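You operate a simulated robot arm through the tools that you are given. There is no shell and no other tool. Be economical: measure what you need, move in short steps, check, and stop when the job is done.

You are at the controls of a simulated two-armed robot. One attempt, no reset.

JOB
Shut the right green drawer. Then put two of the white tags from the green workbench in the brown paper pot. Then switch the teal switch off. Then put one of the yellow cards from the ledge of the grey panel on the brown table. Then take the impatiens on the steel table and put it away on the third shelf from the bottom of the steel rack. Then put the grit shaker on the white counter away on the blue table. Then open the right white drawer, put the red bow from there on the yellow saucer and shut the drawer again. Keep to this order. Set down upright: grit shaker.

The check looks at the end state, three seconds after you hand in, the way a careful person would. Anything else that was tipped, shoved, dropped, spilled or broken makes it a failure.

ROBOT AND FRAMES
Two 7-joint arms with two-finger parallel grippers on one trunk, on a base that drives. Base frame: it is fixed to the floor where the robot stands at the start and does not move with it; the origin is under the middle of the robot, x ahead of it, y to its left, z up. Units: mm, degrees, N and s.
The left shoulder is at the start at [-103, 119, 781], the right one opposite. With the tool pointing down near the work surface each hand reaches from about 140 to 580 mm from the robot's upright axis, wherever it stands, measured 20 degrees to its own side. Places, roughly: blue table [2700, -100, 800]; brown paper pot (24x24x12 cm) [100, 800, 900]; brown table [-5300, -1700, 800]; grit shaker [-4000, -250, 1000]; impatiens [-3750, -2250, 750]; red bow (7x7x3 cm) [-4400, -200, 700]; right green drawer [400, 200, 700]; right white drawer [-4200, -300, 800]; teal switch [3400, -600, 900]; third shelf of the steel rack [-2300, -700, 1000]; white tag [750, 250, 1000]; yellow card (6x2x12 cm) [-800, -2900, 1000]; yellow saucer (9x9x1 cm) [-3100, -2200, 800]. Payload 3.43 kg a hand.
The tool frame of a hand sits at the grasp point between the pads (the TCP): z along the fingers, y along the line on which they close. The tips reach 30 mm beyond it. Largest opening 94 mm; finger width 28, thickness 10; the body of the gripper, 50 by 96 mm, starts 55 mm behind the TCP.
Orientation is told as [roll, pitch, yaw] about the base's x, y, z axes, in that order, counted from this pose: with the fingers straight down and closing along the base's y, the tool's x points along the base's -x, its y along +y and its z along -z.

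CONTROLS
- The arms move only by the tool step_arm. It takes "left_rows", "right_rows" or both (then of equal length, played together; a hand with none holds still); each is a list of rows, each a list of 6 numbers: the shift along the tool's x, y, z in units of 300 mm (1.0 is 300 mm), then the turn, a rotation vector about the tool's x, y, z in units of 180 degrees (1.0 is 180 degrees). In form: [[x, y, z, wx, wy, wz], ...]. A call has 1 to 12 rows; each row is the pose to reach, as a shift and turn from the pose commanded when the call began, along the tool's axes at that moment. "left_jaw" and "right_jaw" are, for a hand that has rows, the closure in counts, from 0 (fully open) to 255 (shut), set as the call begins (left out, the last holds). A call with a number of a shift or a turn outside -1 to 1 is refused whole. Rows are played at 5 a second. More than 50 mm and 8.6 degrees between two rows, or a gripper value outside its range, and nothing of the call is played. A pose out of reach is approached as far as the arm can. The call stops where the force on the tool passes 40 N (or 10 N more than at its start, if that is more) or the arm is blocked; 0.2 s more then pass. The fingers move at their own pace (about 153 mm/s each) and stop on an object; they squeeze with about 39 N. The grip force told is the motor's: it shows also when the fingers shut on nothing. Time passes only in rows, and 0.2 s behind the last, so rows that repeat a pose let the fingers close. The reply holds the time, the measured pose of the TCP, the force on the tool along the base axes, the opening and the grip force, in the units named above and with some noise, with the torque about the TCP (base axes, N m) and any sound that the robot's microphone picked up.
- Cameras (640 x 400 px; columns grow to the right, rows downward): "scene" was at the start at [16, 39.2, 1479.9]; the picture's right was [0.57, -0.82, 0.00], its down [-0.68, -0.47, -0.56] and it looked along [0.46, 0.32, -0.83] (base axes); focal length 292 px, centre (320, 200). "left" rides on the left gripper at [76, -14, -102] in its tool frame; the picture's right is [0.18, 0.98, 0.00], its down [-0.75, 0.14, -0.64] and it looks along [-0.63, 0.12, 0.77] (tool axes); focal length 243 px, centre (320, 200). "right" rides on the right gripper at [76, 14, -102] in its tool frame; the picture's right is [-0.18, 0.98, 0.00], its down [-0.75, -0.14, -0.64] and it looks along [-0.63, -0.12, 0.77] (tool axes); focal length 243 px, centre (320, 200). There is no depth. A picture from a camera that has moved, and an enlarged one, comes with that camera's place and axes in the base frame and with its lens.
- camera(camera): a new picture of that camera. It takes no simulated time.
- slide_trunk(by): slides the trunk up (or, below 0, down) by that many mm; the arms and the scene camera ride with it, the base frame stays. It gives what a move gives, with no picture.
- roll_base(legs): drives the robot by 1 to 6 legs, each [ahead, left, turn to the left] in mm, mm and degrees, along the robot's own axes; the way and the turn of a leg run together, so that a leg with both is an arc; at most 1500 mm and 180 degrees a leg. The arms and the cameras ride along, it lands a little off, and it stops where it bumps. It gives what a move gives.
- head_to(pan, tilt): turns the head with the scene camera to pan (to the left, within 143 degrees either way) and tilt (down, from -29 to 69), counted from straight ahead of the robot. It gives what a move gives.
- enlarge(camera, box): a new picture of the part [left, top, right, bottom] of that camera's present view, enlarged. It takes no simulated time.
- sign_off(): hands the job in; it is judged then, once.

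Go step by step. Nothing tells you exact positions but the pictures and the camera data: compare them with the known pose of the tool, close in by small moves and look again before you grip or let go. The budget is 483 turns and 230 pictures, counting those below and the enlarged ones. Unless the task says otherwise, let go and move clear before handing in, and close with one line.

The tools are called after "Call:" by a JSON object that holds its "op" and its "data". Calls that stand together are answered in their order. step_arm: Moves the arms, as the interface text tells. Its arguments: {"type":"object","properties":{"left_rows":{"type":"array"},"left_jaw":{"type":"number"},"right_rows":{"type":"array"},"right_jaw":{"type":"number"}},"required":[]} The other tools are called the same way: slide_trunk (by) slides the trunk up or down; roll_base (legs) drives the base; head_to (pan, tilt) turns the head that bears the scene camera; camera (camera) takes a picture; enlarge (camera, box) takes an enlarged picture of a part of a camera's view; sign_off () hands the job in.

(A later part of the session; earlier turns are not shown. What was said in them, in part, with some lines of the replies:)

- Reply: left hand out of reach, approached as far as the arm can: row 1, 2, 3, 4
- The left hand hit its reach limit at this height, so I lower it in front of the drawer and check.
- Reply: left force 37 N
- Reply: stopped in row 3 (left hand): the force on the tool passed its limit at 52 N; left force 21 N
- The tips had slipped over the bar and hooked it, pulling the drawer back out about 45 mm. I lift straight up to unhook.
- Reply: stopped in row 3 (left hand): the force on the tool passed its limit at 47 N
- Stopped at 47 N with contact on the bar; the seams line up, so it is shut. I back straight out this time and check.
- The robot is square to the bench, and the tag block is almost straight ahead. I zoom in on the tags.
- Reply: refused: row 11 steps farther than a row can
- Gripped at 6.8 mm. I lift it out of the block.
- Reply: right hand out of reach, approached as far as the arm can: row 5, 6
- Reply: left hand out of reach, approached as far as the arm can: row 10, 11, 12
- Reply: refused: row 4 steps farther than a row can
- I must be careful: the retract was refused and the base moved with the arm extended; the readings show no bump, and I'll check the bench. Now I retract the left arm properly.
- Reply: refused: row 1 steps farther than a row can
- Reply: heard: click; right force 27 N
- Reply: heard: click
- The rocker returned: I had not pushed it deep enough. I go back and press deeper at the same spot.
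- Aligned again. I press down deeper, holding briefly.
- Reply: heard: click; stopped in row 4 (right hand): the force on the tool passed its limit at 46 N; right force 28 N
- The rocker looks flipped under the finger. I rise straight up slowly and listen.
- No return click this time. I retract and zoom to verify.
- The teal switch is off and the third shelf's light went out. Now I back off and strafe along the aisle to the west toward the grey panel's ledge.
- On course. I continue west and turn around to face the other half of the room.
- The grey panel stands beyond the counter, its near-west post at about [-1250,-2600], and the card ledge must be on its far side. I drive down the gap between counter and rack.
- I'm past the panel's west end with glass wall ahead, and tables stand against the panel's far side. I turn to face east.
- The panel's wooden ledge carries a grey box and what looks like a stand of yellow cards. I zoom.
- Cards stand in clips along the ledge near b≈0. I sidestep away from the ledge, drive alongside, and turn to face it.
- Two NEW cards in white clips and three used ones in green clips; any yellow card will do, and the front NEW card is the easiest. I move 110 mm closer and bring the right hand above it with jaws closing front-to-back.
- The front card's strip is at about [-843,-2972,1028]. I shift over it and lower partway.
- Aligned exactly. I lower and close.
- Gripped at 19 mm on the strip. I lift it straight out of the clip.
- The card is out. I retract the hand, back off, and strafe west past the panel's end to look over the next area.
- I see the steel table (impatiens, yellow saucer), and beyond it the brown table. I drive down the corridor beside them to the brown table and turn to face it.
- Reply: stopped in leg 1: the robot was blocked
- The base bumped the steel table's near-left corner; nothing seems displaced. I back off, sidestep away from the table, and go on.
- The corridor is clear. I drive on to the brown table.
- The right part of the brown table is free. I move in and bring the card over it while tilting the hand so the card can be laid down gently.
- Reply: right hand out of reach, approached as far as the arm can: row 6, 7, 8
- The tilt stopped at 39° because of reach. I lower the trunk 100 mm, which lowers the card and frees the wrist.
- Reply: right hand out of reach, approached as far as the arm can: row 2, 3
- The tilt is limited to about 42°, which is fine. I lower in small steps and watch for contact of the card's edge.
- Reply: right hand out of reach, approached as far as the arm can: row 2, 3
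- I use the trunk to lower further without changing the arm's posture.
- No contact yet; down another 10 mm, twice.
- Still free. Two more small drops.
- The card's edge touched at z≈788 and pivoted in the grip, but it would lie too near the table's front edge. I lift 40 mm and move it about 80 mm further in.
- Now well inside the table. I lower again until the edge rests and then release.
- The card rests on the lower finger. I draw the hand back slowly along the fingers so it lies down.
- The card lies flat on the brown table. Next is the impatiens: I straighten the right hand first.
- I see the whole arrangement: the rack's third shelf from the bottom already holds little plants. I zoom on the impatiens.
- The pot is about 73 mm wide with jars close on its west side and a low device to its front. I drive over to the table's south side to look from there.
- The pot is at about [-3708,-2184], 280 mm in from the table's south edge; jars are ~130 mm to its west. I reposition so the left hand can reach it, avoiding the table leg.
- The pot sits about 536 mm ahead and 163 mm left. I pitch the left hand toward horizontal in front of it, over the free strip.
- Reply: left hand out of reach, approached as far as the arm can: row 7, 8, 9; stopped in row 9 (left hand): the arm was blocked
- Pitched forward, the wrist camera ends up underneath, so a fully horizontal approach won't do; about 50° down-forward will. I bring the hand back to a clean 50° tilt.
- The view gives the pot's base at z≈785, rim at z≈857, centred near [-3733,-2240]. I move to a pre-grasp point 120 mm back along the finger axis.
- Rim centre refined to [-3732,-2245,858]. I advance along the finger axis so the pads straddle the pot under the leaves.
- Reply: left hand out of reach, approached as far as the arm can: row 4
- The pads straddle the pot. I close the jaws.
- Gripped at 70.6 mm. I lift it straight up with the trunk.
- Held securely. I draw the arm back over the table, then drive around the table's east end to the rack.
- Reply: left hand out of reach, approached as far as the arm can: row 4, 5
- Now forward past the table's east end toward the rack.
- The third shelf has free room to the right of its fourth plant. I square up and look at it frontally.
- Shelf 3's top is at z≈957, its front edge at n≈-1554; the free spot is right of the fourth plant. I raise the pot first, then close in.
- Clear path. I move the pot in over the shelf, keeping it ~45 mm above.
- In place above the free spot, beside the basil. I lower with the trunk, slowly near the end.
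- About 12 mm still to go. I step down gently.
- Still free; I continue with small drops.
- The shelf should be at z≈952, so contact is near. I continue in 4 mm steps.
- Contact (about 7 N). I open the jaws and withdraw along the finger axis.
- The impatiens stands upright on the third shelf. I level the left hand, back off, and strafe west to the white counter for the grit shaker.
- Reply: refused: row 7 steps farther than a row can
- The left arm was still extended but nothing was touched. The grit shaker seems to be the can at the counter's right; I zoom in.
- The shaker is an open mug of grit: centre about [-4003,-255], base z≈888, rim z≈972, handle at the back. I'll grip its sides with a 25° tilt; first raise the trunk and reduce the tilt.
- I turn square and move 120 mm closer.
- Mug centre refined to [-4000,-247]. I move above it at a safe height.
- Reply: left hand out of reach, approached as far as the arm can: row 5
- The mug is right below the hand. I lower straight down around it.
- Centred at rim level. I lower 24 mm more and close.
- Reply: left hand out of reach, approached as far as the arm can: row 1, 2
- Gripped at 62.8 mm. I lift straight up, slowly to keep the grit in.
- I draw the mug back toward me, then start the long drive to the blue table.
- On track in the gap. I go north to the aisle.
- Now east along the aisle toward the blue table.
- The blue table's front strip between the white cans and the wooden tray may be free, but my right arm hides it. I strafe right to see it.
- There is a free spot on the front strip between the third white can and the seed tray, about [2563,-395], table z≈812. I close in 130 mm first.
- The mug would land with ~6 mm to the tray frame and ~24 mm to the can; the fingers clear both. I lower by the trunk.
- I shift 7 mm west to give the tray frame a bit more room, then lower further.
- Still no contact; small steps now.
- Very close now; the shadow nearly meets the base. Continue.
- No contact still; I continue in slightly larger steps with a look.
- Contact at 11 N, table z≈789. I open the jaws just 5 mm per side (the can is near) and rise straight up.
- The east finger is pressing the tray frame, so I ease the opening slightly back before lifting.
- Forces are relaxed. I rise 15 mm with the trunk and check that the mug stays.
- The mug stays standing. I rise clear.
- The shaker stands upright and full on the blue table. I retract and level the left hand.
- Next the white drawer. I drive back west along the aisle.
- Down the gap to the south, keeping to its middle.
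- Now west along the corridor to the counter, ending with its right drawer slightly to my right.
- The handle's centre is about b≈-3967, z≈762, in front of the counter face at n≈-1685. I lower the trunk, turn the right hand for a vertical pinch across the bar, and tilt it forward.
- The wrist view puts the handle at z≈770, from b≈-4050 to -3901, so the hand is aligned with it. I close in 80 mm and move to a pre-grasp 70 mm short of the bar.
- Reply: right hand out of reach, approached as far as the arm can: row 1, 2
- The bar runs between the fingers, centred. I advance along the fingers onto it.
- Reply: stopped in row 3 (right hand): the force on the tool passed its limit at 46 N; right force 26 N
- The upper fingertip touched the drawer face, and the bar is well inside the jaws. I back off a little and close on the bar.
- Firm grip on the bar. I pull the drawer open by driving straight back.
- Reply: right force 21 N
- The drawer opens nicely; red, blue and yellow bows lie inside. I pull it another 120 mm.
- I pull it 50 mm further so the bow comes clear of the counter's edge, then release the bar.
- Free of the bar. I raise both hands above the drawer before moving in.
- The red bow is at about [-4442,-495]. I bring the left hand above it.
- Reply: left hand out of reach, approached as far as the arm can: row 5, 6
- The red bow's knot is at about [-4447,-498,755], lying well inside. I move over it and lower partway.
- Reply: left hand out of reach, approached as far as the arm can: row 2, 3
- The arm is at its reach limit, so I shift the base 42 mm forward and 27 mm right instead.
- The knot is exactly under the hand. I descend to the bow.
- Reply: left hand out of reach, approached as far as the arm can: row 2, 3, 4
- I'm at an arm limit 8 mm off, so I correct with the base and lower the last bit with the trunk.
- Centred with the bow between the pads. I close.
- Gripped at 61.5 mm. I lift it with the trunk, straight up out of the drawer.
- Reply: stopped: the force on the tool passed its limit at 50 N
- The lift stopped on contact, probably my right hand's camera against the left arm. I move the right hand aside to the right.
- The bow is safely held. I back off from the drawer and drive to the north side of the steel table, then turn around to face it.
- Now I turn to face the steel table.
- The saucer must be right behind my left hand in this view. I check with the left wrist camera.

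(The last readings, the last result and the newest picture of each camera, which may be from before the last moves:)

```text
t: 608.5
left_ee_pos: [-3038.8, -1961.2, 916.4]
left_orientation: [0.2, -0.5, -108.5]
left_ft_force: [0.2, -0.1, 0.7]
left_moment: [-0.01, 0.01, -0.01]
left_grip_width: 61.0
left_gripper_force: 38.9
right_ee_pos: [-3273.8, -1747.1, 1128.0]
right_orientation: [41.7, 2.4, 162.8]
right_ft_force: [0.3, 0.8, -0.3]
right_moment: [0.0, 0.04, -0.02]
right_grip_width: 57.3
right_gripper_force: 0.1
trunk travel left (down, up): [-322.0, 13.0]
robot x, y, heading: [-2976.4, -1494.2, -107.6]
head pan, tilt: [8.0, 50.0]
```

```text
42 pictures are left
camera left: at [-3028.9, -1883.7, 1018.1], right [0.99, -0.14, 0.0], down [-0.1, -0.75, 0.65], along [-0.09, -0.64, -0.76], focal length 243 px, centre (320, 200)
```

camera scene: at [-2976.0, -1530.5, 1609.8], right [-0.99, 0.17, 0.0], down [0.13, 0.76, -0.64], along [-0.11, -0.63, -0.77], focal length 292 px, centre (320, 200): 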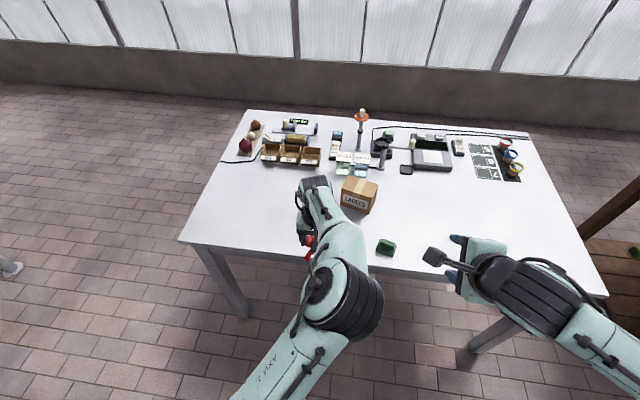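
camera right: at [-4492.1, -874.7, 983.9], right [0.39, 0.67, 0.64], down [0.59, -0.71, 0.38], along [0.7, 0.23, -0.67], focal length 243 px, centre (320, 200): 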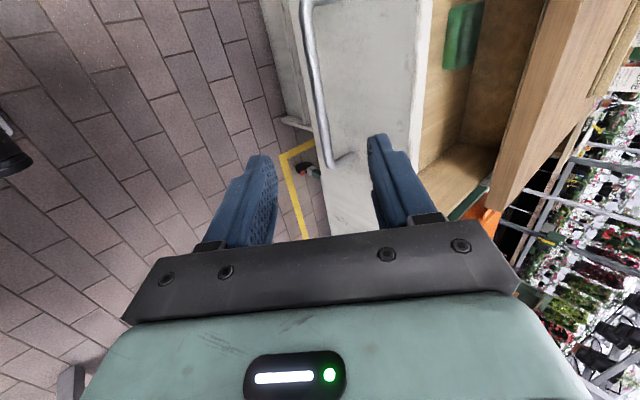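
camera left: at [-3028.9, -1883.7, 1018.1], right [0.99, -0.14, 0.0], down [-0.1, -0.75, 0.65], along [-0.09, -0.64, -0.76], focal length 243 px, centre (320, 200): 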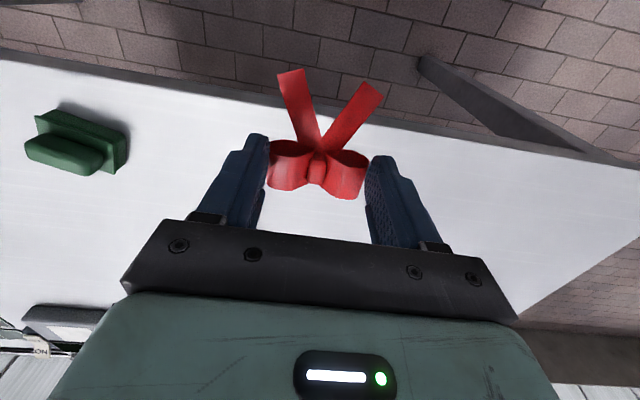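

The hand is over the table's north edge. The saucer should be ~716 mm ahead, 127 mm left. I drive 165 mm closer, hand high.

Call:
{"op": "roll_base", "data": {"legs": [[165, 0, 0]]}}

Call:
{"op": "camera", "data": {"camera": "left"}}

```text
t: 609.9
left_ee_pos: [-3088.2, -2117.3, 916.1]
left_orientation: [0.1, -0.4, -108.4]
left_ft_force: [-0.2, 0.5, -0.2]
left_moment: [0.03, 0.0, 0.03]
left_grip_width: 61.0
left_gripper_force: 39.8
right_ee_pos: [-3323.4, -1903.8, 1127.1]
right_orientation: [41.6, 2.4, 162.9]
right_ft_force: [0.1, 0.0, -0.7]
right_moment: [0.0, 0.0, 0.01]
right_grip_width: 57.1
right_gripper_force: 0.0
trunk travel left (down, up): [-322.0, 13.0]
robot x, y, heading: [-3027.4, -1652.6, -107.5]
head pan, tilt: [8.0, 50.0]
```

```text
41 pictures are left
camera left: at [-3078.1, -2040.6, 1017.7], right [0.99, -0.14, 0.0], down [-0.1, -0.75, 0.65], along [-0.09, -0.64, -0.76], focal length 243 px, centre (320, 200)
```

left: 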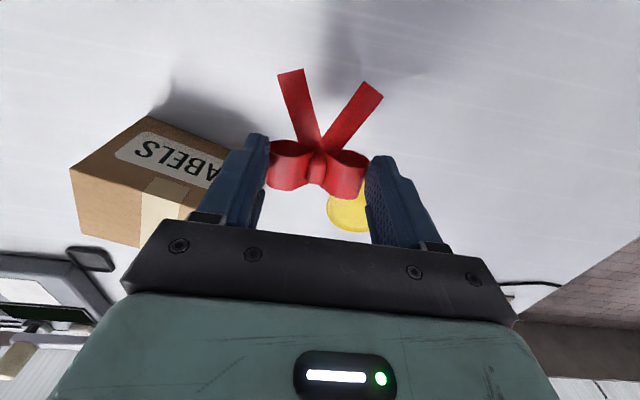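

I can see the saucer just beyond the bow, near [-3062,-2240]. I move the hand east first (away from the box), then forward over it.

Call:
{"op": "step_arm", "data": {"left_rows": [[0, 0.1, 0, 0, 0, 0], [-0.05, 0.207, 0, 0, 0, 0], [-0.17, 0.207, 0.02, 0, 0, 0], [-0.29, 0.207, 0.05, 0, 0, 0], [-0.4, 0.207, 0.08, 0, 0, 0]]}}

Call:
{"op": "camera", "data": {"camera": "left"}}

Call:
{"op": "camera", "data": {"camera": "scene"}}

```text
t: 611.1
left_ee_pos: [-3057.6, -2144.2, 918.8]
left_orientation: [0.1, -0.6, -108.5]
left_ft_force: [-0.3, 1.0, 0.6]
left_moment: [0.0, 0.0, 0.0]
left_grip_width: 61.3
left_gripper_force: 39.3
left hand out of reach, approached as far as the arm can: row 2, 3, 4, 5
right_ee_pos: [-3323.6, -1903.3, 1127.3]
right_orientation: [41.6, 2.4, 162.9]
right_ft_force: [-0.4, -0.5, 0.1]
right_moment: [-0.02, 0.0, 0.03]
right_grip_width: 57.1
right_gripper_force: 0.0
trunk travel left (down, up): [-322.0, 13.0]
robot x, y, heading: [-3023.1, -1654.5, -107.6]
head pan, tilt: [8.0, 50.0]
```

```text
40 pictures are left
camera left: at [-3047.2, -2065.9, 1019.8], right [0.99, -0.14, 0.0], down [-0.1, -0.75, 0.65], along [-0.09, -0.64, -0.76], focal length 243 px, centre (320, 200)
```

left: 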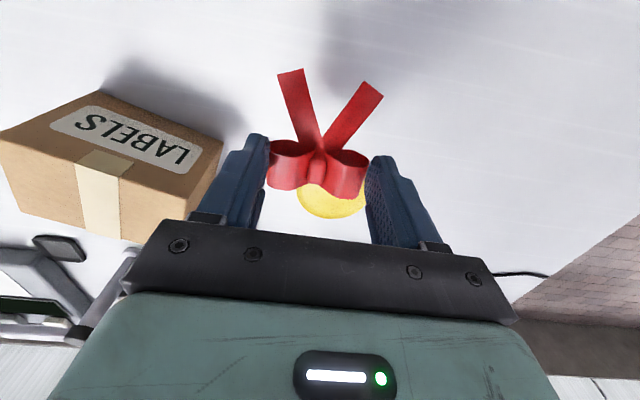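

```text
39 pictures are left
camera scene: at [-3026.5, -1687.7, 1609.9], right [-0.99, 0.17, 0.0], down [0.13, 0.76, -0.64], along [-0.11, -0.63, -0.77], focal length 292 px, centre (320, 200)
```

scene: 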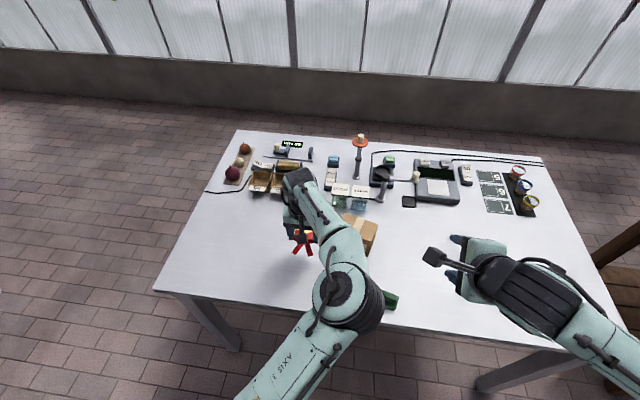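

The arm can't reach further at this height, so I use the base: first left 29 mm, then forward under the table edge in two cautious legs.

Call:
{"op": "roll_base", "data": {"legs": [[0, 30, 0], [55, 0, 0]]}}

Call:
{"op": "roll_base", "data": {"legs": [[52, 0, 0]]}}

Call:
{"op": "camera", "data": {"camera": "left"}}

```text
t: 612.6
left_ee_pos: [-3045.7, -2204.7, 917.6]
left_orientation: [0.1, -0.6, -108.5]
left_ft_force: [-0.3, -0.1, -0.3]
left_moment: [0.0, -0.02, -0.02]
left_grip_width: 61.1
left_gripper_force: 38.8
right_ee_pos: [-3311.1, -1964.1, 1128.0]
right_orientation: [41.4, 2.3, 162.8]
right_ft_force: [0.8, -0.5, 0.1]
right_moment: [0.0, 0.04, -0.02]
right_grip_width: 57.2
right_gripper_force: 0.1
trunk travel left (down, up): [-322.0, 13.0]
robot x, y, heading: [-3014.7, -1713.8, -107.5]
head pan, tilt: [8.0, 50.0]
```

```text
t: 613.5
left_ee_pos: [-3061.3, -2252.7, 917.9]
left_orientation: [0.1, -0.6, -108.6]
left_ft_force: [-0.4, 0.4, -0.4]
left_moment: [-0.01, -0.01, -0.03]
left_grip_width: 61.1
left_gripper_force: 39.1
right_ee_pos: [-3327.1, -2011.6, 1127.2]
right_orientation: [41.5, 2.4, 162.8]
right_ft_force: [0.7, -0.2, -0.4]
right_moment: [0.02, -0.01, 0.0]
right_grip_width: 57.4
right_gripper_force: 0.0
trunk travel left (down, up): [-322.0, 13.0]
robot x, y, heading: [-3026.7, -1763.5, -107.8]
head pan, tilt: [8.0, 50.0]
```

```text
38 pictures are left
camera left: at [-3050.4, -2174.6, 1019.2], right [0.99, -0.14, 0.0], down [-0.1, -0.75, 0.65], along [-0.09, -0.64, -0.76], focal length 243 px, centre (320, 200)
```

left: 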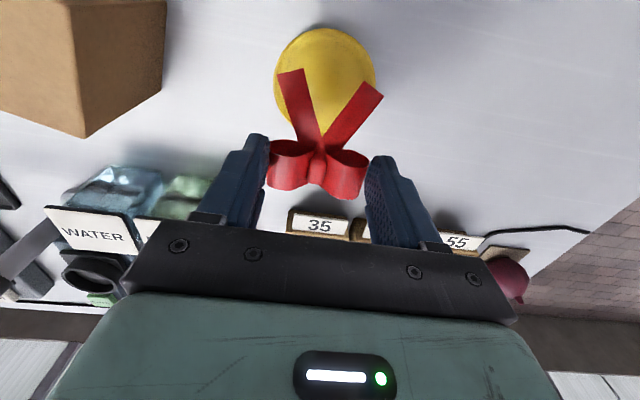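

The saucer's centre is at about [-3055,-2232]; the knot is ~20 mm beyond it, so the whole bow will be centred. I lower the hand.

Call:
{"op": "step_arm", "data": {"left_rows": [[0, 0, 0.1, 0, 0, 0], [0, 0, 0.18, 0, 0, 0], [0, 0, 0.23, 0, 0, 0]]}}

Call:
{"op": "camera", "data": {"camera": "left"}}

```text
t: 614.3
left_ee_pos: [-3074.5, -2246.5, 876.8]
left_orientation: [0.1, -0.7, -108.7]
left_ft_force: [0.1, 0.3, 0.6]
left_moment: [-0.02, 0.02, -0.02]
left_grip_width: 61.2
left_gripper_force: 39.4
left hand out of reach, approached as far as the arm can: row 1, 2, 3
right_ee_pos: [-3326.9, -2012.7, 1127.5]
right_orientation: [41.6, 2.5, 162.8]
right_ft_force: [-0.8, 0.3, -0.7]
right_moment: [0.02, 0.02, 0.0]
right_grip_width: 57.2
right_gripper_force: 0.1
trunk travel left (down, up): [-322.0, 13.0]
robot x, y, heading: [-3024.5, -1766.0, -107.7]
head pan, tilt: [8.0, 50.0]
```

```text
37 pictures are left
camera left: at [-3062.8, -2169.4, 978.8], right [0.99, -0.14, 0.0], down [-0.1, -0.75, 0.65], along [-0.09, -0.65, -0.76], focal length 243 px, centre (320, 200)
```

left: 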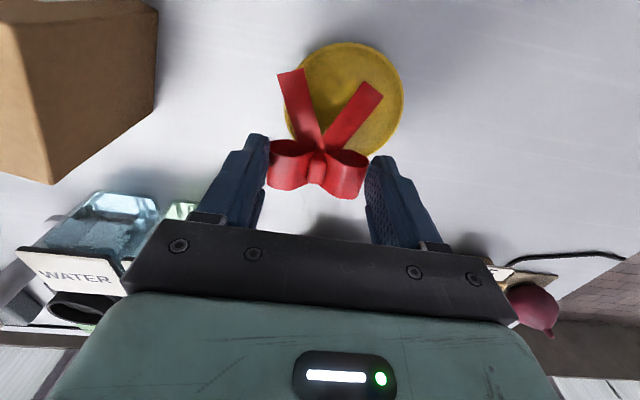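

The arm drifted 17 mm at its limit. I correct with the base and lower the rest with the trunk.

Call:
{"op": "roll_base", "data": {"legs": [[0, 17, 0]]}}

Call:
{"op": "slide_trunk", "data": {"by": -35}}

Call:
{"op": "camera", "data": {"camera": "left"}}

```text
t: 615.2
left_ee_pos: [-3057.7, -2252.5, 877.7]
left_orientation: [0.1, -0.7, -108.6]
left_ft_force: [-0.5, 0.0, 0.3]
left_moment: [0.03, 0.01, 0.02]
left_grip_width: 61.2
left_gripper_force: 38.4
right_ee_pos: [-3310.4, -2017.3, 1127.2]
right_orientation: [41.6, 2.4, 162.8]
right_ft_force: [0.7, -0.4, -0.1]
right_moment: [-0.01, 0.03, 0.01]
right_grip_width: 57.5
right_gripper_force: 0.1
trunk travel left (down, up): [-322.0, 13.0]
robot x, y, heading: [-3011.2, -1767.9, -107.6]
head pan, tilt: [8.0, 50.0]
```

```text
t: 615.8
left_ee_pos: [-3052.9, -2232.5, 841.0]
left_orientation: [0.1, -0.3, -108.9]
left_ft_force: [0.6, 6.9, 23.2]
left_moment: [0.39, 0.14, -0.05]
left_grip_width: 62.6
left_gripper_force: 39.0
right_ee_pos: [-3310.2, -2013.7, 1093.5]
right_orientation: [41.2, 2.4, 162.7]
right_ft_force: [0.3, 0.3, -0.1]
right_moment: [0.0, 0.0, 0.01]
right_grip_width: 57.0
right_gripper_force: 0.0
trunk travel left (down, up): [-293.0, 42.0]
robot x, y, heading: [-3014.9, -1768.1, -108.0]
head pan, tilt: [8.0, 50.0]
stopped: the force on the tool passed its limit at 92 N (the readings are from after the stop); the commanded pose is now the measured one
```

```text
36 pictures are left
camera left: at [-3042.0, -2154.9, 941.3], right [0.99, -0.14, 0.0], down [-0.11, -0.75, 0.65], along [-0.09, -0.64, -0.76], focal length 243 px, centre (320, 200)
```

left: 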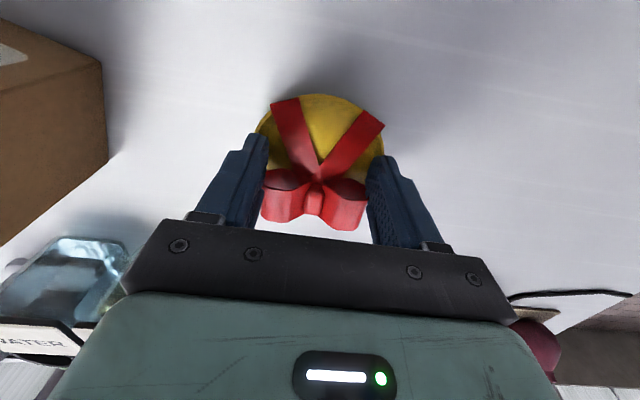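

The bow is pressed onto the saucer (saucer unmoved). I ease up a few millimetres and look before opening.

Call:
{"op": "slide_trunk", "data": {"by": 6}}

Call:
{"op": "camera", "data": {"camera": "left"}}

```text
t: 616.4
left_ee_pos: [-3053.7, -2234.9, 842.9]
left_orientation: [0.1, -0.1, -108.8]
left_ft_force: [-0.1, -0.6, 0.2]
left_moment: [0.01, 0.02, 0.02]
left_grip_width: 61.4
left_gripper_force: 39.1
right_ee_pos: [-3312.1, -2015.7, 1100.8]
right_orientation: [41.2, 2.4, 162.6]
right_ft_force: [0.6, 0.0, 0.2]
right_moment: [0.0, 0.03, -0.01]
right_grip_width: 57.4
right_gripper_force: 0.1
trunk travel left (down, up): [-299.0, 36.0]
robot x, y, heading: [-3013.7, -1767.0, -107.8]
head pan, tilt: [8.0, 50.0]
```

```text
35 pictures are left
camera left: at [-3042.6, -2157.6, 944.7], right [0.99, -0.14, 0.0], down [-0.11, -0.76, 0.65], along [-0.09, -0.64, -0.76], focal length 243 px, centre (320, 200)
```

left: 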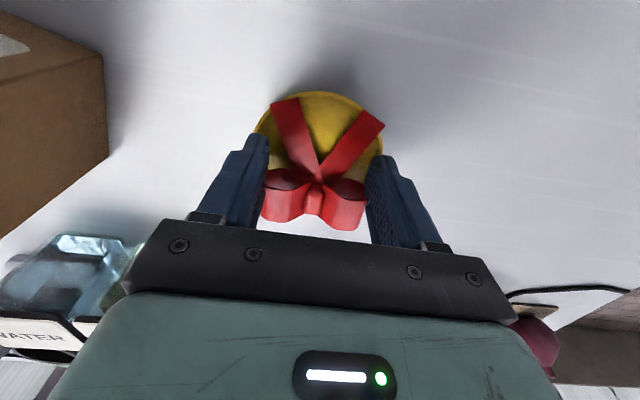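

The bow is centred over the saucer and just touching. I open the jaws and rise.

Call:
{"op": "step_arm", "data": {"left_rows": [[0, 0, 0, 0, 0, 0], [0, 0, 0, 0, 0, 0], [0, 0, 0, 0, 0, 0]], "left_jaw": 50}}

Call:
{"op": "camera", "data": {"camera": "left"}}

```text
t: 617.1
left_ee_pos: [-3054.0, -2234.9, 844.8]
left_orientation: [0.2, -0.4, -108.9]
left_ft_force: [0.4, -0.7, 0.3]
left_moment: [-0.03, 0.01, 0.03]
left_grip_width: 75.8
left_gripper_force: 0.1
right_ee_pos: [-3311.0, -2015.6, 1101.1]
right_orientation: [41.2, 2.5, 162.7]
right_ft_force: [-0.2, 0.0, -0.2]
right_moment: [0.01, 0.01, 0.0]
right_grip_width: 57.1
right_gripper_force: 0.0
trunk travel left (down, up): [-299.0, 36.0]
robot x, y, heading: [-3010.8, -1765.7, -107.8]
head pan, tilt: [8.0, 50.0]
```

```text
34 pictures are left
camera left: at [-3042.5, -2157.6, 945.6], right [0.99, -0.14, 0.0], down [-0.11, -0.76, 0.65], along [-0.09, -0.64, -0.76], focal length 243 px, centre (320, 200)
```

left: 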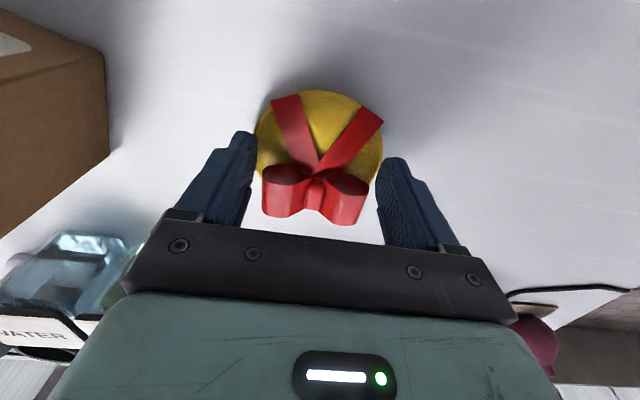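

The bow's loops overhang the saucer's far rim a little. I regrip, lift slightly, and shift it back 18 mm.

Call:
{"op": "step_arm", "data": {"left_rows": [[0, 0, 0, 0, 0, 0], [0, 0, 0, 0, 0, 0], [0, 0, 0, 0, 0, 0]], "left_jaw": 255}}

Call:
{"op": "slide_trunk", "data": {"by": 10}}

Call:
{"op": "roll_base", "data": {"legs": [[-20, 0, 0]]}}

Call:
{"op": "camera", "data": {"camera": "left"}}

```text
t: 618.0
left_ee_pos: [-3052.6, -2235.3, 843.8]
left_orientation: [0.2, -0.4, -108.9]
left_ft_force: [-0.1, -0.4, -0.4]
left_moment: [0.06, -0.03, 0.01]
left_grip_width: 61.5
left_gripper_force: 38.6
right_ee_pos: [-3310.4, -2016.2, 1101.7]
right_orientation: [41.2, 2.4, 162.8]
right_ft_force: [-0.8, 0.8, 0.2]
right_moment: [-0.01, -0.01, -0.02]
right_grip_width: 57.2
right_gripper_force: 0.0
trunk travel left (down, up): [-299.0, 36.0]
robot x, y, heading: [-3012.3, -1769.6, -107.6]
head pan, tilt: [8.0, 50.0]
```

```text
t: 618.5
left_ee_pos: [-3053.5, -2234.8, 853.7]
left_orientation: [0.2, -0.4, -108.8]
left_ft_force: [0.7, -0.5, 0.0]
left_moment: [-0.01, 0.04, -0.01]
left_grip_width: 61.3
left_gripper_force: 39.2
right_ee_pos: [-3310.0, -2016.2, 1110.8]
right_orientation: [41.2, 2.3, 162.7]
right_ft_force: [0.1, 0.5, -0.6]
right_moment: [-0.05, 0.02, 0.01]
right_grip_width: 57.3
right_gripper_force: 0.1
trunk travel left (down, up): [-309.0, 26.0]
robot x, y, heading: [-3011.5, -1767.4, -107.5]
head pan, tilt: [8.0, 50.0]
```

```text
t: 619.3
left_ee_pos: [-3046.8, -2217.2, 854.7]
left_orientation: [0.3, -0.3, -109.0]
left_ft_force: [-0.4, 0.0, -0.4]
left_moment: [0.01, 0.01, -0.01]
left_grip_width: 61.4
left_gripper_force: 38.8
right_ee_pos: [-3304.4, -1999.5, 1111.8]
right_orientation: [41.3, 2.5, 162.7]
right_ft_force: [0.8, -1.0, -0.1]
right_moment: [0.02, -0.01, 0.0]
right_grip_width: 57.2
right_gripper_force: 0.0
trunk travel left (down, up): [-309.0, 26.0]
robot x, y, heading: [-3007.7, -1749.4, -107.6]
head pan, tilt: [8.0, 50.0]
```

```text
33 pictures are left
camera left: at [-3036.9, -2140.2, 955.6], right [0.99, -0.14, 0.0], down [-0.11, -0.76, 0.65], along [-0.09, -0.64, -0.76], focal length 243 px, centre (320, 200)
```

left: 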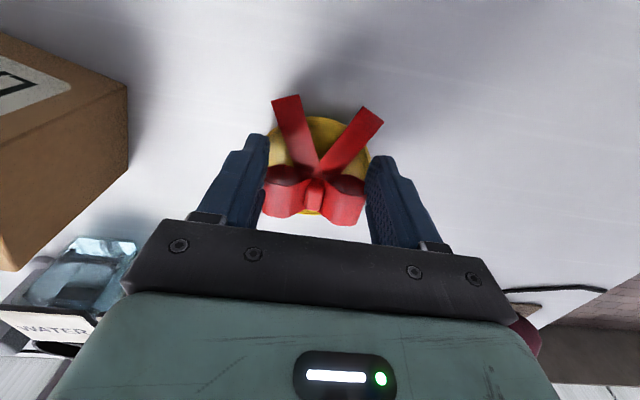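

Better centred now. I lower again gently and release.

Call:
{"op": "slide_trunk", "data": {"by": -7}}

Call:
{"op": "slide_trunk", "data": {"by": -3}}

Call:
{"op": "step_arm", "data": {"left_rows": [[0, 0, 0, 0, 0, 0], [0, 0, 0, 0, 0, 0], [0, 0, 0, 0, 0, 0]], "left_jaw": 40}}

Call:
{"op": "camera", "data": {"camera": "left"}}

```text
t: 619.9
left_ee_pos: [-3047.5, -2216.5, 846.0]
left_orientation: [0.2, -0.3, -109.0]
left_ft_force: [0.9, -0.1, -0.5]
left_moment: [0.02, -0.01, 0.0]
left_grip_width: 61.3
left_gripper_force: 38.7
right_ee_pos: [-3304.8, -1997.0, 1103.8]
right_orientation: [41.2, 2.4, 162.7]
right_ft_force: [-1.2, 0.2, 0.4]
right_moment: [0.02, 0.0, 0.02]
right_grip_width: 57.3
right_gripper_force: 0.0
trunk travel left (down, up): [-302.0, 33.0]
robot x, y, heading: [-3007.2, -1748.2, -107.6]
head pan, tilt: [8.0, 50.0]
```

```text
t: 620.4
left_ee_pos: [-3047.8, -2216.3, 844.9]
left_orientation: [0.2, -0.3, -108.9]
left_ft_force: [0.1, -0.2, 0.4]
left_moment: [0.0, 0.0, -0.04]
left_grip_width: 60.9
left_gripper_force: 38.4
right_ee_pos: [-3305.0, -1996.8, 1100.9]
right_orientation: [41.2, 2.3, 162.6]
right_ft_force: [0.7, -0.2, -0.4]
right_moment: [0.0, 0.04, -0.01]
right_grip_width: 57.4
right_gripper_force: 0.0
trunk travel left (down, up): [-299.0, 36.0]
robot x, y, heading: [-3006.4, -1749.0, -107.9]
head pan, tilt: [8.0, 50.0]
```

```text
t: 621.2
left_ee_pos: [-3048.0, -2215.2, 844.0]
left_orientation: [0.2, -0.3, -108.9]
left_ft_force: [-0.4, 0.5, 0.0]
left_moment: [-0.01, -0.04, -0.01]
left_grip_width: 79.0
left_gripper_force: 0.2
right_ee_pos: [-3305.8, -1997.4, 1101.1]
right_orientation: [41.2, 2.4, 162.7]
right_ft_force: [-0.4, -0.2, -0.4]
right_moment: [0.01, 0.01, 0.0]
right_grip_width: 57.1
right_gripper_force: 0.1
trunk travel left (down, up): [-299.0, 36.0]
robot x, y, heading: [-3009.7, -1750.9, -107.7]
head pan, tilt: [8.0, 50.0]
```

```text
32 pictures are left
camera left: at [-3036.6, -2139.1, 945.6], right [0.99, -0.14, 0.0], down [-0.11, -0.75, 0.65], along [-0.09, -0.64, -0.76], focal length 243 px, centre (320, 200)
```

left: 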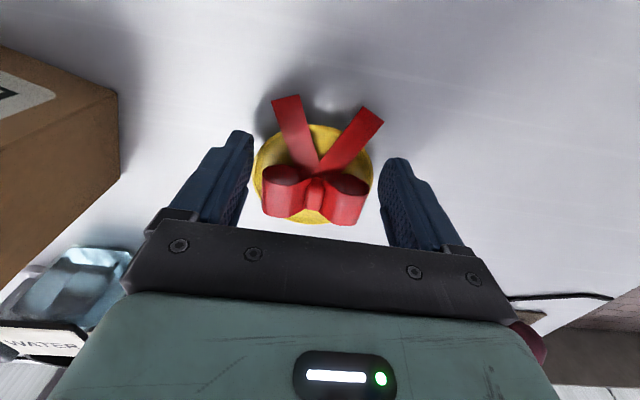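

The bow sits centred on the saucer. I rise straight up with trunk and arm.

Call:
{"op": "slide_trunk", "data": {"by": 33}}

Call:
{"op": "step_arm", "data": {"left_rows": [[0, 0, -0.1, 0, 0, 0], [0, 0, -0.2, 0, 0, 0], [0, 0, -0.3, 0, 0, 0]]}}

Call:
{"op": "camera", "data": {"camera": "left"}}

```text
t: 622.0
left_ee_pos: [-3047.9, -2216.1, 876.6]
left_orientation: [0.1, -0.3, -108.8]
left_ft_force: [-0.1, 0.4, -0.1]
left_moment: [-0.04, 0.06, 0.01]
left_grip_width: 79.3
left_gripper_force: 0.1
right_ee_pos: [-3304.4, -1997.1, 1134.6]
right_orientation: [41.2, 2.4, 162.8]
right_ft_force: [-0.3, 0.2, -0.5]
right_moment: [-0.04, -0.02, 0.0]
right_grip_width: 57.3
right_gripper_force: 0.1
trunk travel left (down, up): [-332.0, 3.0]
robot x, y, heading: [-3006.7, -1749.4, -107.7]
head pan, tilt: [8.0, 50.0]
```

```text
t: 622.8
left_ee_pos: [-3048.1, -2215.4, 966.9]
left_orientation: [0.2, -0.2, -108.8]
left_ft_force: [-0.1, 0.1, -0.4]
left_moment: [0.0, -0.03, 0.0]
left_grip_width: 79.0
left_gripper_force: 0.1
right_ee_pos: [-3304.6, -1996.9, 1134.5]
right_orientation: [41.2, 2.4, 162.6]
right_ft_force: [0.9, 0.4, -0.3]
right_moment: [0.02, 0.01, 0.03]
right_grip_width: 57.2
right_gripper_force: 0.0
trunk travel left (down, up): [-332.0, 3.0]
robot x, y, heading: [-3007.7, -1750.6, -107.5]
head pan, tilt: [8.0, 50.0]
```

```text
31 pictures are left
camera left: at [-3037.1, -2138.6, 1068.6], right [0.99, -0.14, 0.0], down [-0.11, -0.76, 0.65], along [-0.09, -0.64, -0.76], focal length 243 px, centre (320, 200)
```

left: 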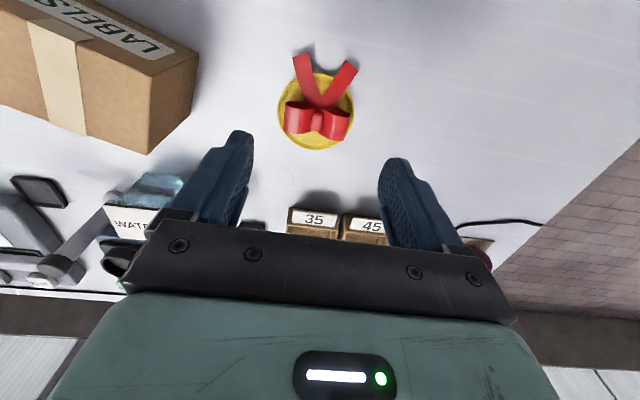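

Perfect. Now I return to shut the drawer: back off, turn around, and strafe to the counter.

Call:
{"op": "roll_base", "data": {"legs": [[-270, 0, 0], [0, 0, 180]]}}

```text
t: 632.0
left_ee_pos: [-2878.5, -1023.0, 967.0]
left_orientation: [0.1, -0.4, 70.6]
left_ft_force: [-0.6, -0.5, -0.1]
left_moment: [0.01, -0.01, 0.02]
left_grip_width: 79.4
left_gripper_force: 0.0
right_ee_pos: [-2624.0, -1243.9, 1134.9]
right_orientation: [41.3, 2.4, -17.8]
right_ft_force: [-0.1, -0.4, 1.2]
right_moment: [0.02, -0.02, 0.03]
right_grip_width: 56.9
right_gripper_force: 0.0
trunk travel left (down, up): [-332.0, 3.0]
robot x, y, heading: [-2923.1, -1491.2, 71.8]
head pan, tilt: [8.0, 50.0]
```

Call:
{"op": "roll_base", "data": {"legs": [[0, 1240, 1.3], [-140, 475, 0]]}}

Call:
{"op": "slide_trunk", "data": {"by": -139}}

Call:
{"op": "head_to", "data": {"pan": -5, "tilt": 50}}

Call:
{"op": "camera", "data": {"camera": "scene"}}

```text
t: 647.2
left_ee_pos: [-4534.8, -645.5, 967.8]
left_orientation: [0.2, -0.4, 71.9]
left_ft_force: [0.4, 0.1, -0.3]
left_moment: [-0.01, 0.0, 0.02]
left_grip_width: 79.2
left_gripper_force: 0.1
right_ee_pos: [-4276.1, -861.4, 1133.5]
right_orientation: [41.2, 2.4, -16.4]
right_ft_force: [0.5, 0.4, -0.8]
right_moment: [0.05, 0.02, 0.0]
right_grip_width: 57.3
right_gripper_force: 0.1
trunk travel left (down, up): [-332.0, 3.0]
robot x, y, heading: [-4572.5, -1111.7, 73.0]
head pan, tilt: [8.0, 50.0]
```

```text
t: 648.2
left_ee_pos: [-4534.7, -648.5, 892.6]
left_orientation: [0.1, -1.0, 72.0]
left_ft_force: [0.0, -2.7, 15.5]
left_moment: [-0.17, -0.18, 0.22]
left_grip_width: 78.9
left_gripper_force: 0.1
right_ee_pos: [-4277.2, -864.5, 1052.9]
right_orientation: [40.9, 2.4, -16.4]
right_ft_force: [0.1, 0.5, 0.8]
right_moment: [0.01, 0.01, -0.02]
right_grip_width: 57.4
right_gripper_force: 0.1
trunk travel left (down, up): [-252.0, 83.0]
robot x, y, heading: [-4567.6, -1111.1, 73.2]
head pan, tilt: [8.0, 50.0]
stopped: the force on the tool passed its limit at 62 N (the readings are from after the stop); the commanded pose is now the measured one
```

```text
t: 648.9
left_ee_pos: [-4535.6, -645.4, 892.1]
left_orientation: [0.0, -1.1, 71.9]
left_ft_force: [0.8, 1.4, 14.7]
left_moment: [-0.21, -0.57, 0.16]
left_grip_width: 78.5
left_gripper_force: 0.0
right_ee_pos: [-4276.9, -863.9, 1051.2]
right_orientation: [41.0, 2.3, -16.5]
right_ft_force: [-1.1, -0.6, -0.4]
right_moment: [-0.03, -0.02, 0.01]
right_grip_width: 57.1
right_gripper_force: 0.0
trunk travel left (down, up): [-252.0, 83.0]
robot x, y, heading: [-4572.5, -1114.8, 73.2]
head pan, tilt: [-5.0, 50.0]
```

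```text
30 pictures are left
camera scene: at [-4553.1, -1086.2, 1534.2], right [0.93, -0.37, 0.0], down [-0.29, -0.71, -0.64], along [0.24, 0.6, -0.77], focal length 292 px, centre (320, 200)
```

scene: 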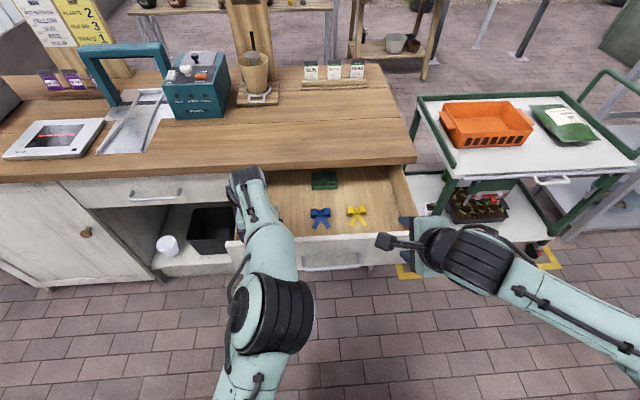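

The lowered left hand touched the drawer's edge. I raise the trunk again and pull the left hand back out of the way.

Call:
{"op": "slide_trunk", "data": {"by": 40}}

Call:
{"op": "step_arm", "data": {"left_rows": [[0.1, 0.06, -0.08, 0, 0, 0], [0.2, 0.12, -0.16, 0, 0, 0], [0.3, 0.18, -0.22, 0, 0, 0], [0.4, 0.24, -0.28, 0, 0, 0], [0.5, 0.3, -0.34, 0, 0, 0], [0.6, 0.36, -0.4, 0, 0, 0]]}}

Call:
{"op": "camera", "data": {"camera": "scene"}}

```text
t: 649.8
left_ee_pos: [-4535.6, -646.6, 931.4]
left_orientation: [0.1, -0.8, 71.8]
left_ft_force: [0.2, -0.6, 0.7]
left_moment: [0.03, -0.02, -0.01]
left_grip_width: 79.1
left_gripper_force: 0.0
right_ee_pos: [-4277.1, -864.2, 1091.3]
right_orientation: [40.9, 2.4, -16.5]
right_ft_force: [-0.6, -0.2, 0.8]
right_moment: [0.02, 0.02, 0.01]
right_grip_width: 57.2
right_gripper_force: 0.0
trunk travel left (down, up): [-292.0, 43.0]
robot x, y, heading: [-4571.6, -1112.6, 73.2]
head pan, tilt: [-5.0, 50.0]
```

```text
t: 651.1
left_ee_pos: [-4696.3, -788.6, 1047.3]
left_orientation: [0.0, -1.0, 71.8]
left_ft_force: [-0.6, -0.1, 0.0]
left_moment: [0.03, -0.04, 0.02]
left_grip_width: 79.4
left_gripper_force: 0.1
right_ee_pos: [-4277.2, -863.6, 1091.9]
right_orientation: [40.9, 2.5, -16.5]
right_ft_force: [0.2, -0.8, 0.0]
right_moment: [0.0, -0.04, -0.03]
right_grip_width: 57.1
right_gripper_force: 0.0
trunk travel left (down, up): [-292.0, 43.0]
robot x, y, heading: [-4568.7, -1116.4, 73.2]
head pan, tilt: [-5.0, 50.0]
```

```text
29 pictures are left
camera scene: at [-4554.1, -1086.6, 1577.5], right [0.93, -0.37, 0.0], down [-0.29, -0.71, -0.64], along [0.24, 0.6, -0.77], focal length 292 px, centre (320, 200)
```

scene: 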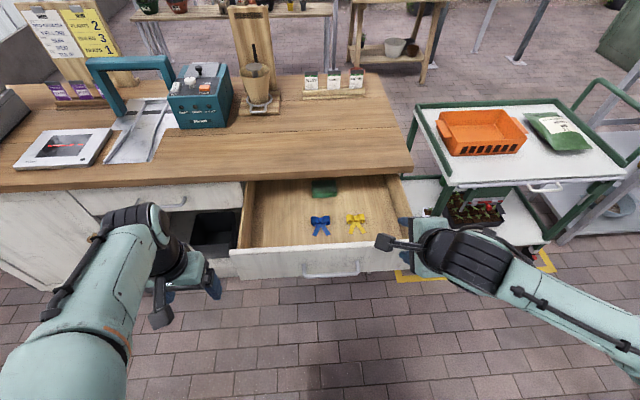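

The drawer is unharmed and the left arm is clear. I lower the trunk and set the closed right hand in front of the bar.

Call:
{"op": "slide_trunk", "data": {"by": -99}}

Call:
{"op": "step_arm", "data": {"right_rows": [[0.0645, -0.063, 0.1057, 0, 0, 0], [0.129, -0.126, 0.211, 0, 0, 0], [0.1935, -0.19, 0.317, 0, 0, 0], [0.258, -0.253, 0.423, 0, 0, 0], [0.3225, -0.316, 0.528, 0, 0, 0], [0.387, -0.379, 0.634, 0, 0, 0]], "right_jaw": 255}}

Call:
{"op": "camera", "data": {"camera": "right"}}

Call:
{"op": "camera", "data": {"camera": "scene"}}

```text
t: 652.5
left_ee_pos: [-4694.0, -785.8, 949.6]
left_orientation: [0.1, -0.9, 71.9]
left_ft_force: [0.7, 0.3, -0.5]
left_moment: [0.03, -0.03, -0.01]
left_grip_width: 79.0
left_gripper_force: 0.0
right_ee_pos: [-4275.2, -862.6, 993.6]
right_orientation: [40.8, 2.4, -16.5]
right_ft_force: [0.4, -0.3, 0.7]
right_moment: [-0.01, 0.03, -0.01]
right_grip_width: 57.2
right_gripper_force: 0.1
trunk travel left (down, up): [-193.0, 142.0]
robot x, y, heading: [-4569.9, -1113.3, 73.2]
head pan, tilt: [-5.0, 50.0]
```

```text
t: 653.9
left_ee_pos: [-4694.4, -786.0, 949.7]
left_orientation: [0.1, -1.0, 71.9]
left_ft_force: [-0.3, 0.7, -0.4]
left_moment: [0.02, 0.06, -0.02]
left_grip_width: 79.2
left_gripper_force: 0.0
right_ee_pos: [-4384.4, -790.7, 778.8]
right_orientation: [40.9, 2.5, -16.6]
right_ft_force: [-0.1, -0.2, -0.2]
right_moment: [-0.02, 0.04, 0.03]
right_grip_width: 0.1
right_gripper_force: 33.1
trunk travel left (down, up): [-193.0, 142.0]
robot x, y, heading: [-4566.4, -1111.5, 73.0]
head pan, tilt: [-5.0, 50.0]
```

```text
28 pictures are left
camera right: at [-4469.1, -825.3, 868.1], right [0.41, 0.65, 0.64], down [0.59, -0.72, 0.36], along [0.7, 0.23, -0.68], focal length 243 px, centre (320, 200)
```

right: 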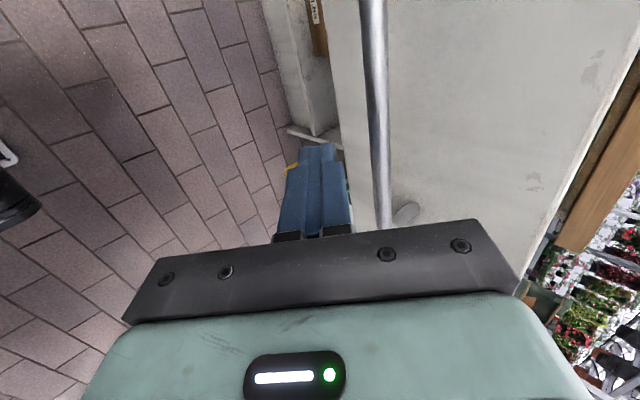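

```text
27 pictures are left
camera scene: at [-4552.2, -1082.9, 1476.3], right [0.93, -0.37, 0.0], down [-0.29, -0.71, -0.64], along [0.24, 0.6, -0.77], focal length 292 px, centre (320, 200)
```

scene: 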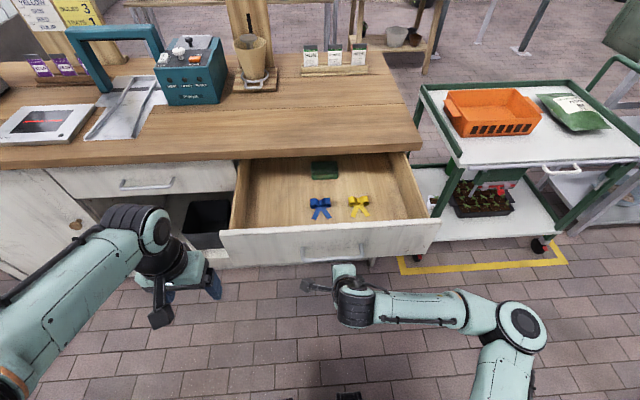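

The bar is right in front of the closed fingers. I push by driving forward.

Call:
{"op": "roll_base", "data": {"legs": [[150, 0, 0]]}}

Call:
{"op": "camera", "data": {"camera": "scene"}}

```text
t: 655.2
left_ee_pos: [-4649.8, -641.9, 949.1]
left_orientation: [0.2, -0.9, 71.8]
left_ft_force: [-0.4, -0.2, 0.0]
left_moment: [-0.02, 0.03, -0.03]
left_grip_width: 79.4
left_gripper_force: 0.1
right_ee_pos: [-4339.7, -649.1, 779.5]
right_orientation: [40.9, 2.5, -16.4]
right_ft_force: [-0.2, -0.6, 0.8]
right_moment: [-0.02, 0.0, 0.01]
right_grip_width: 0.0
right_gripper_force: 32.9
trunk travel left (down, up): [-193.0, 142.0]
robot x, y, heading: [-4523.3, -969.8, 72.9]
head pan, tilt: [-5.0, 50.0]
```

```text
26 pictures are left
camera scene: at [-4508.4, -939.4, 1476.3], right [0.93, -0.37, 0.0], down [-0.29, -0.71, -0.64], along [0.24, 0.6, -0.77], focal length 292 px, centre (320, 200)
```

scene: 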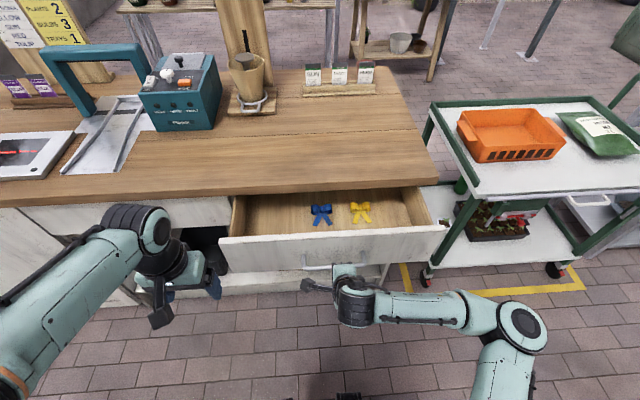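

It slides in freely. Another 130 mm.

Call:
{"op": "roll_base", "data": {"legs": [[130, 0, 0]]}}

Call:
{"op": "camera", "data": {"camera": "right"}}

```text
t: 656.5
left_ee_pos: [-4612.2, -517.1, 949.2]
left_orientation: [0.1, -0.9, 71.9]
left_ft_force: [-0.6, 0.1, 0.5]
left_moment: [-0.02, -0.03, -0.02]
left_grip_width: 79.2
left_gripper_force: 0.1
right_ee_pos: [-4302.0, -522.3, 780.0]
right_orientation: [40.9, 2.4, -16.4]
right_ft_force: [0.7, 1.0, -0.5]
right_moment: [-0.03, -0.01, 0.04]
right_grip_width: 0.2
right_gripper_force: 32.9
trunk travel left (down, up): [-193.0, 142.0]
robot x, y, heading: [-4487.7, -844.0, 73.0]
head pan, tilt: [-5.0, 50.0]
```

```text
25 pictures are left
camera right: at [-4386.9, -557.5, 868.3], right [0.41, 0.65, 0.63], down [0.59, -0.72, 0.36], along [0.69, 0.22, -0.68], focal length 243 px, centre (320, 200)
```

right: 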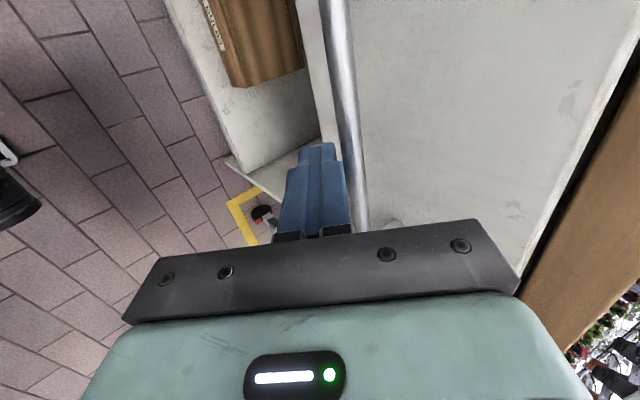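

About 50 mm left. I finish with the arm in small steps until it stops.

Call:
{"op": "step_arm", "data": {"right_rows": [[0, 0.03, 0.026, 0, 0, 0], [0, 0.06, 0.052, 0, 0, 0], [0, 0.085, 0.074, 0, 0, 0], [0, 0.11, 0.096, 0, 0, 0], [0, 0.13, 0.113, 0, 0, 0], [0, 0.15, 0.13, 0, 0, 0], [0, 0.17, 0.148, 0, 0, 0]]}}

Call:
{"op": "camera", "data": {"camera": "right"}}

```text
t: 657.9
left_ee_pos: [-4611.6, -518.9, 949.1]
left_orientation: [0.0, -0.9, 71.9]
left_ft_force: [-0.6, 0.3, 0.3]
left_moment: [-0.01, -0.02, 0.01]
left_grip_width: 79.1
left_gripper_force: 0.0
right_ee_pos: [-4288.8, -477.1, 777.3]
right_orientation: [40.0, 2.4, -16.2]
right_ft_force: [-1.1, -17.3, 7.0]
right_moment: [0.13, -0.22, -0.24]
right_grip_width: 0.0
right_gripper_force: 32.6
trunk travel left (down, up): [-193.0, 142.0]
robot x, y, heading: [-4487.4, -849.1, 73.2]
head pan, tilt: [-5.0, 50.0]
stopped in row 6 (right hand): the force on the tool passed its limit at 48 N (the readings are from after the stop); the commanded pose is now the measured one
```

```text
24 pictures are left
camera right: at [-4373.3, -510.0, 866.7], right [0.41, 0.66, 0.62], down [0.59, -0.71, 0.37], along [0.69, 0.22, -0.69], focal length 243 px, centre (320, 200)
```

right: 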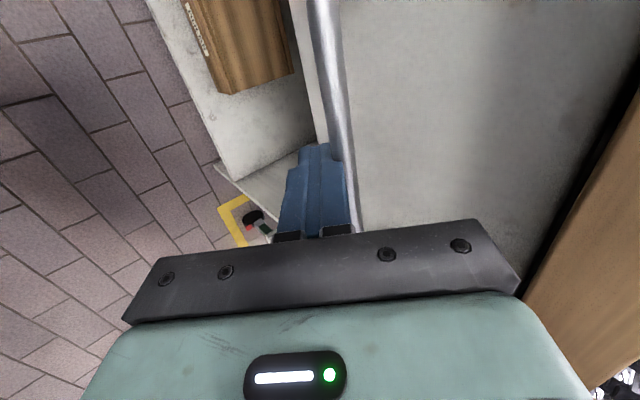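

It stopped at the expected position with 48 N. I withdraw straight back and verify it's shut.

Call:
{"op": "step_arm", "data": {"right_rows": [[0, -0.04, -0.035, 0, 0, 0], [0, -0.11, -0.096, 0, 0, 0], [0, -0.2, -0.175, 0, 0, 0], [0, -0.3, -0.262, 0, 0, 0]]}}

Call:
{"op": "camera", "data": {"camera": "scene"}}

Call:
{"op": "camera", "data": {"camera": "right"}}

```text
t: 658.9
left_ee_pos: [-4612.7, -517.9, 948.6]
left_orientation: [0.0, -1.0, 72.0]
left_ft_force: [0.5, -0.7, -0.3]
left_moment: [-0.03, 0.03, -0.02]
left_grip_width: 79.3
left_gripper_force: 0.1
right_ee_pos: [-4323.3, -589.2, 776.1]
right_orientation: [40.2, 2.4, -16.2]
right_ft_force: [0.4, -0.6, -0.9]
right_moment: [-0.01, 0.01, -0.02]
right_grip_width: 0.0
right_gripper_force: 33.5
trunk travel left (down, up): [-193.0, 142.0]
robot x, y, heading: [-4486.2, -845.4, 73.3]
head pan, tilt: [-5.0, 50.0]
```

```text
23 pictures are left
camera scene: at [-4470.9, -816.8, 1476.3], right [0.93, -0.37, 0.0], down [-0.29, -0.71, -0.64], along [0.24, 0.6, -0.77], focal length 292 px, centre (320, 200)
```

scene: 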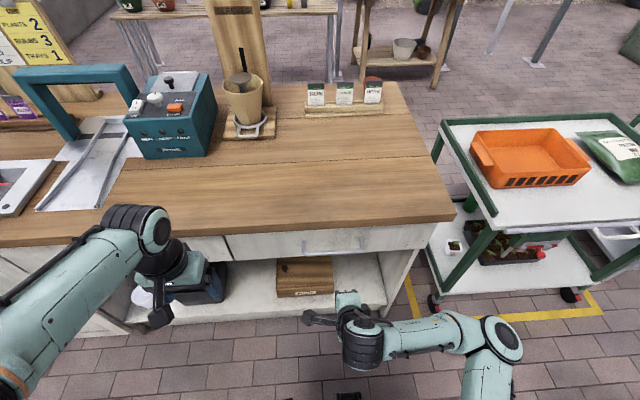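

```text
22 pictures are left
camera right: at [-4407.4, -623.6, 867.4], right [0.41, 0.66, 0.63], down [0.59, -0.72, 0.37], along [0.69, 0.22, -0.69], focal length 243 px, centre (320, 200)
```

right: 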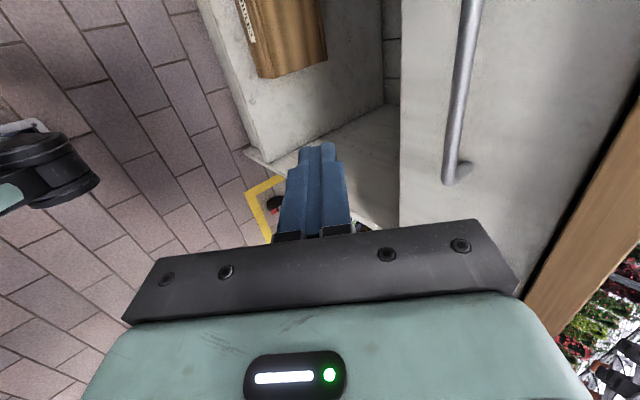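

I zoom in to compare the right drawer's face with its neighbour.

Call:
{"op": "enlarge", "data": {"camera": "scene", "box": [160, 200, 460, 320]}}

```text
2.13 times, centred on (310, 260) of scene
camera zoom: at [-4470.9, -816.8, 1476.3], right [0.93, -0.37, 0.0], down [-0.29, -0.71, -0.64], along [0.24, 0.6, -0.77], focal length 623 px, centre (341, 72)
```

zoom: 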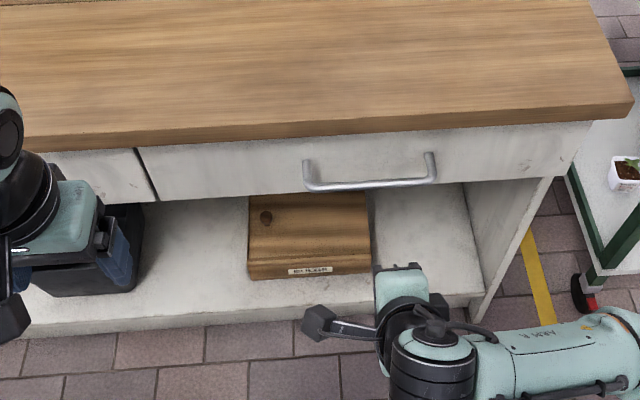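

The drawer is shut and flush. I back away and take a last look at the saucer and rack from here.

Call:
{"op": "roll_base", "data": {"legs": [[-250, 0, 0]]}}

Call:
{"op": "head_to", "data": {"pan": -110, "tilt": 25}}

Call:
{"op": "camera", "data": {"camera": "scene"}}

```text
t: 660.7
left_ee_pos: [-4683.8, -751.3, 949.7]
left_orientation: [0.2, -1.0, 71.7]
left_ft_force: [0.5, 0.0, 1.0]
left_moment: [0.0, 0.03, 0.01]
left_grip_width: 79.1
left_gripper_force: 0.0
right_ee_pos: [-4393.8, -824.6, 777.3]
right_orientation: [40.2, 2.3, -16.3]
right_ft_force: [0.4, 0.6, 0.1]
right_moment: [-0.03, -0.01, 0.02]
right_grip_width: 0.0
right_gripper_force: 32.9
trunk travel left (down, up): [-193.0, 142.0]
robot x, y, heading: [-4558.6, -1081.7, 73.1]
head pan, tilt: [-5.0, 50.0]
```

```text
t: 662.5
left_ee_pos: [-4683.5, -753.2, 950.1]
left_orientation: [0.1, -1.0, 71.7]
left_ft_force: [0.2, -1.0, 0.4]
left_moment: [0.01, 0.0, 0.0]
left_grip_width: 79.5
left_gripper_force: 0.0
right_ee_pos: [-4394.2, -823.9, 777.5]
right_orientation: [40.1, 2.3, -16.3]
right_ft_force: [-0.3, 0.1, 0.0]
right_moment: [0.02, 0.0, 0.0]
right_grip_width: 0.1
right_gripper_force: 33.1
trunk travel left (down, up): [-193.0, 142.0]
robot x, y, heading: [-4561.5, -1079.2, 73.0]
head pan, tilt: [-110.0, 25.0]
```

```text
20 pictures are left
camera scene: at [-4497.8, -1177.1, 1513.8], right [-0.6, -0.8, 0.0], down [-0.34, 0.25, -0.91], along [0.72, -0.55, -0.42], focal length 292 px, centre (320, 200)
```

scene: 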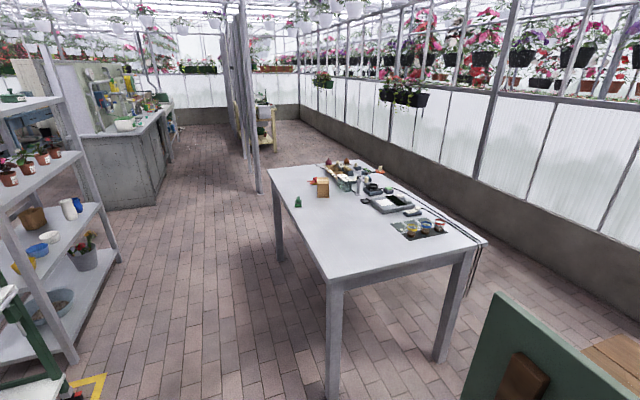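

Everything on the steel table and the rack looks in order, the drawer is shut and both hands are clear. I hand the job in.

Call:
{"op": "sign_off", "data": {}}

```text
The job is handed in.
```

All seven steps were carried out in order, and I checked each by camera afterwards: the grit shaker stands upright on the blue table and the white drawer is shut again.
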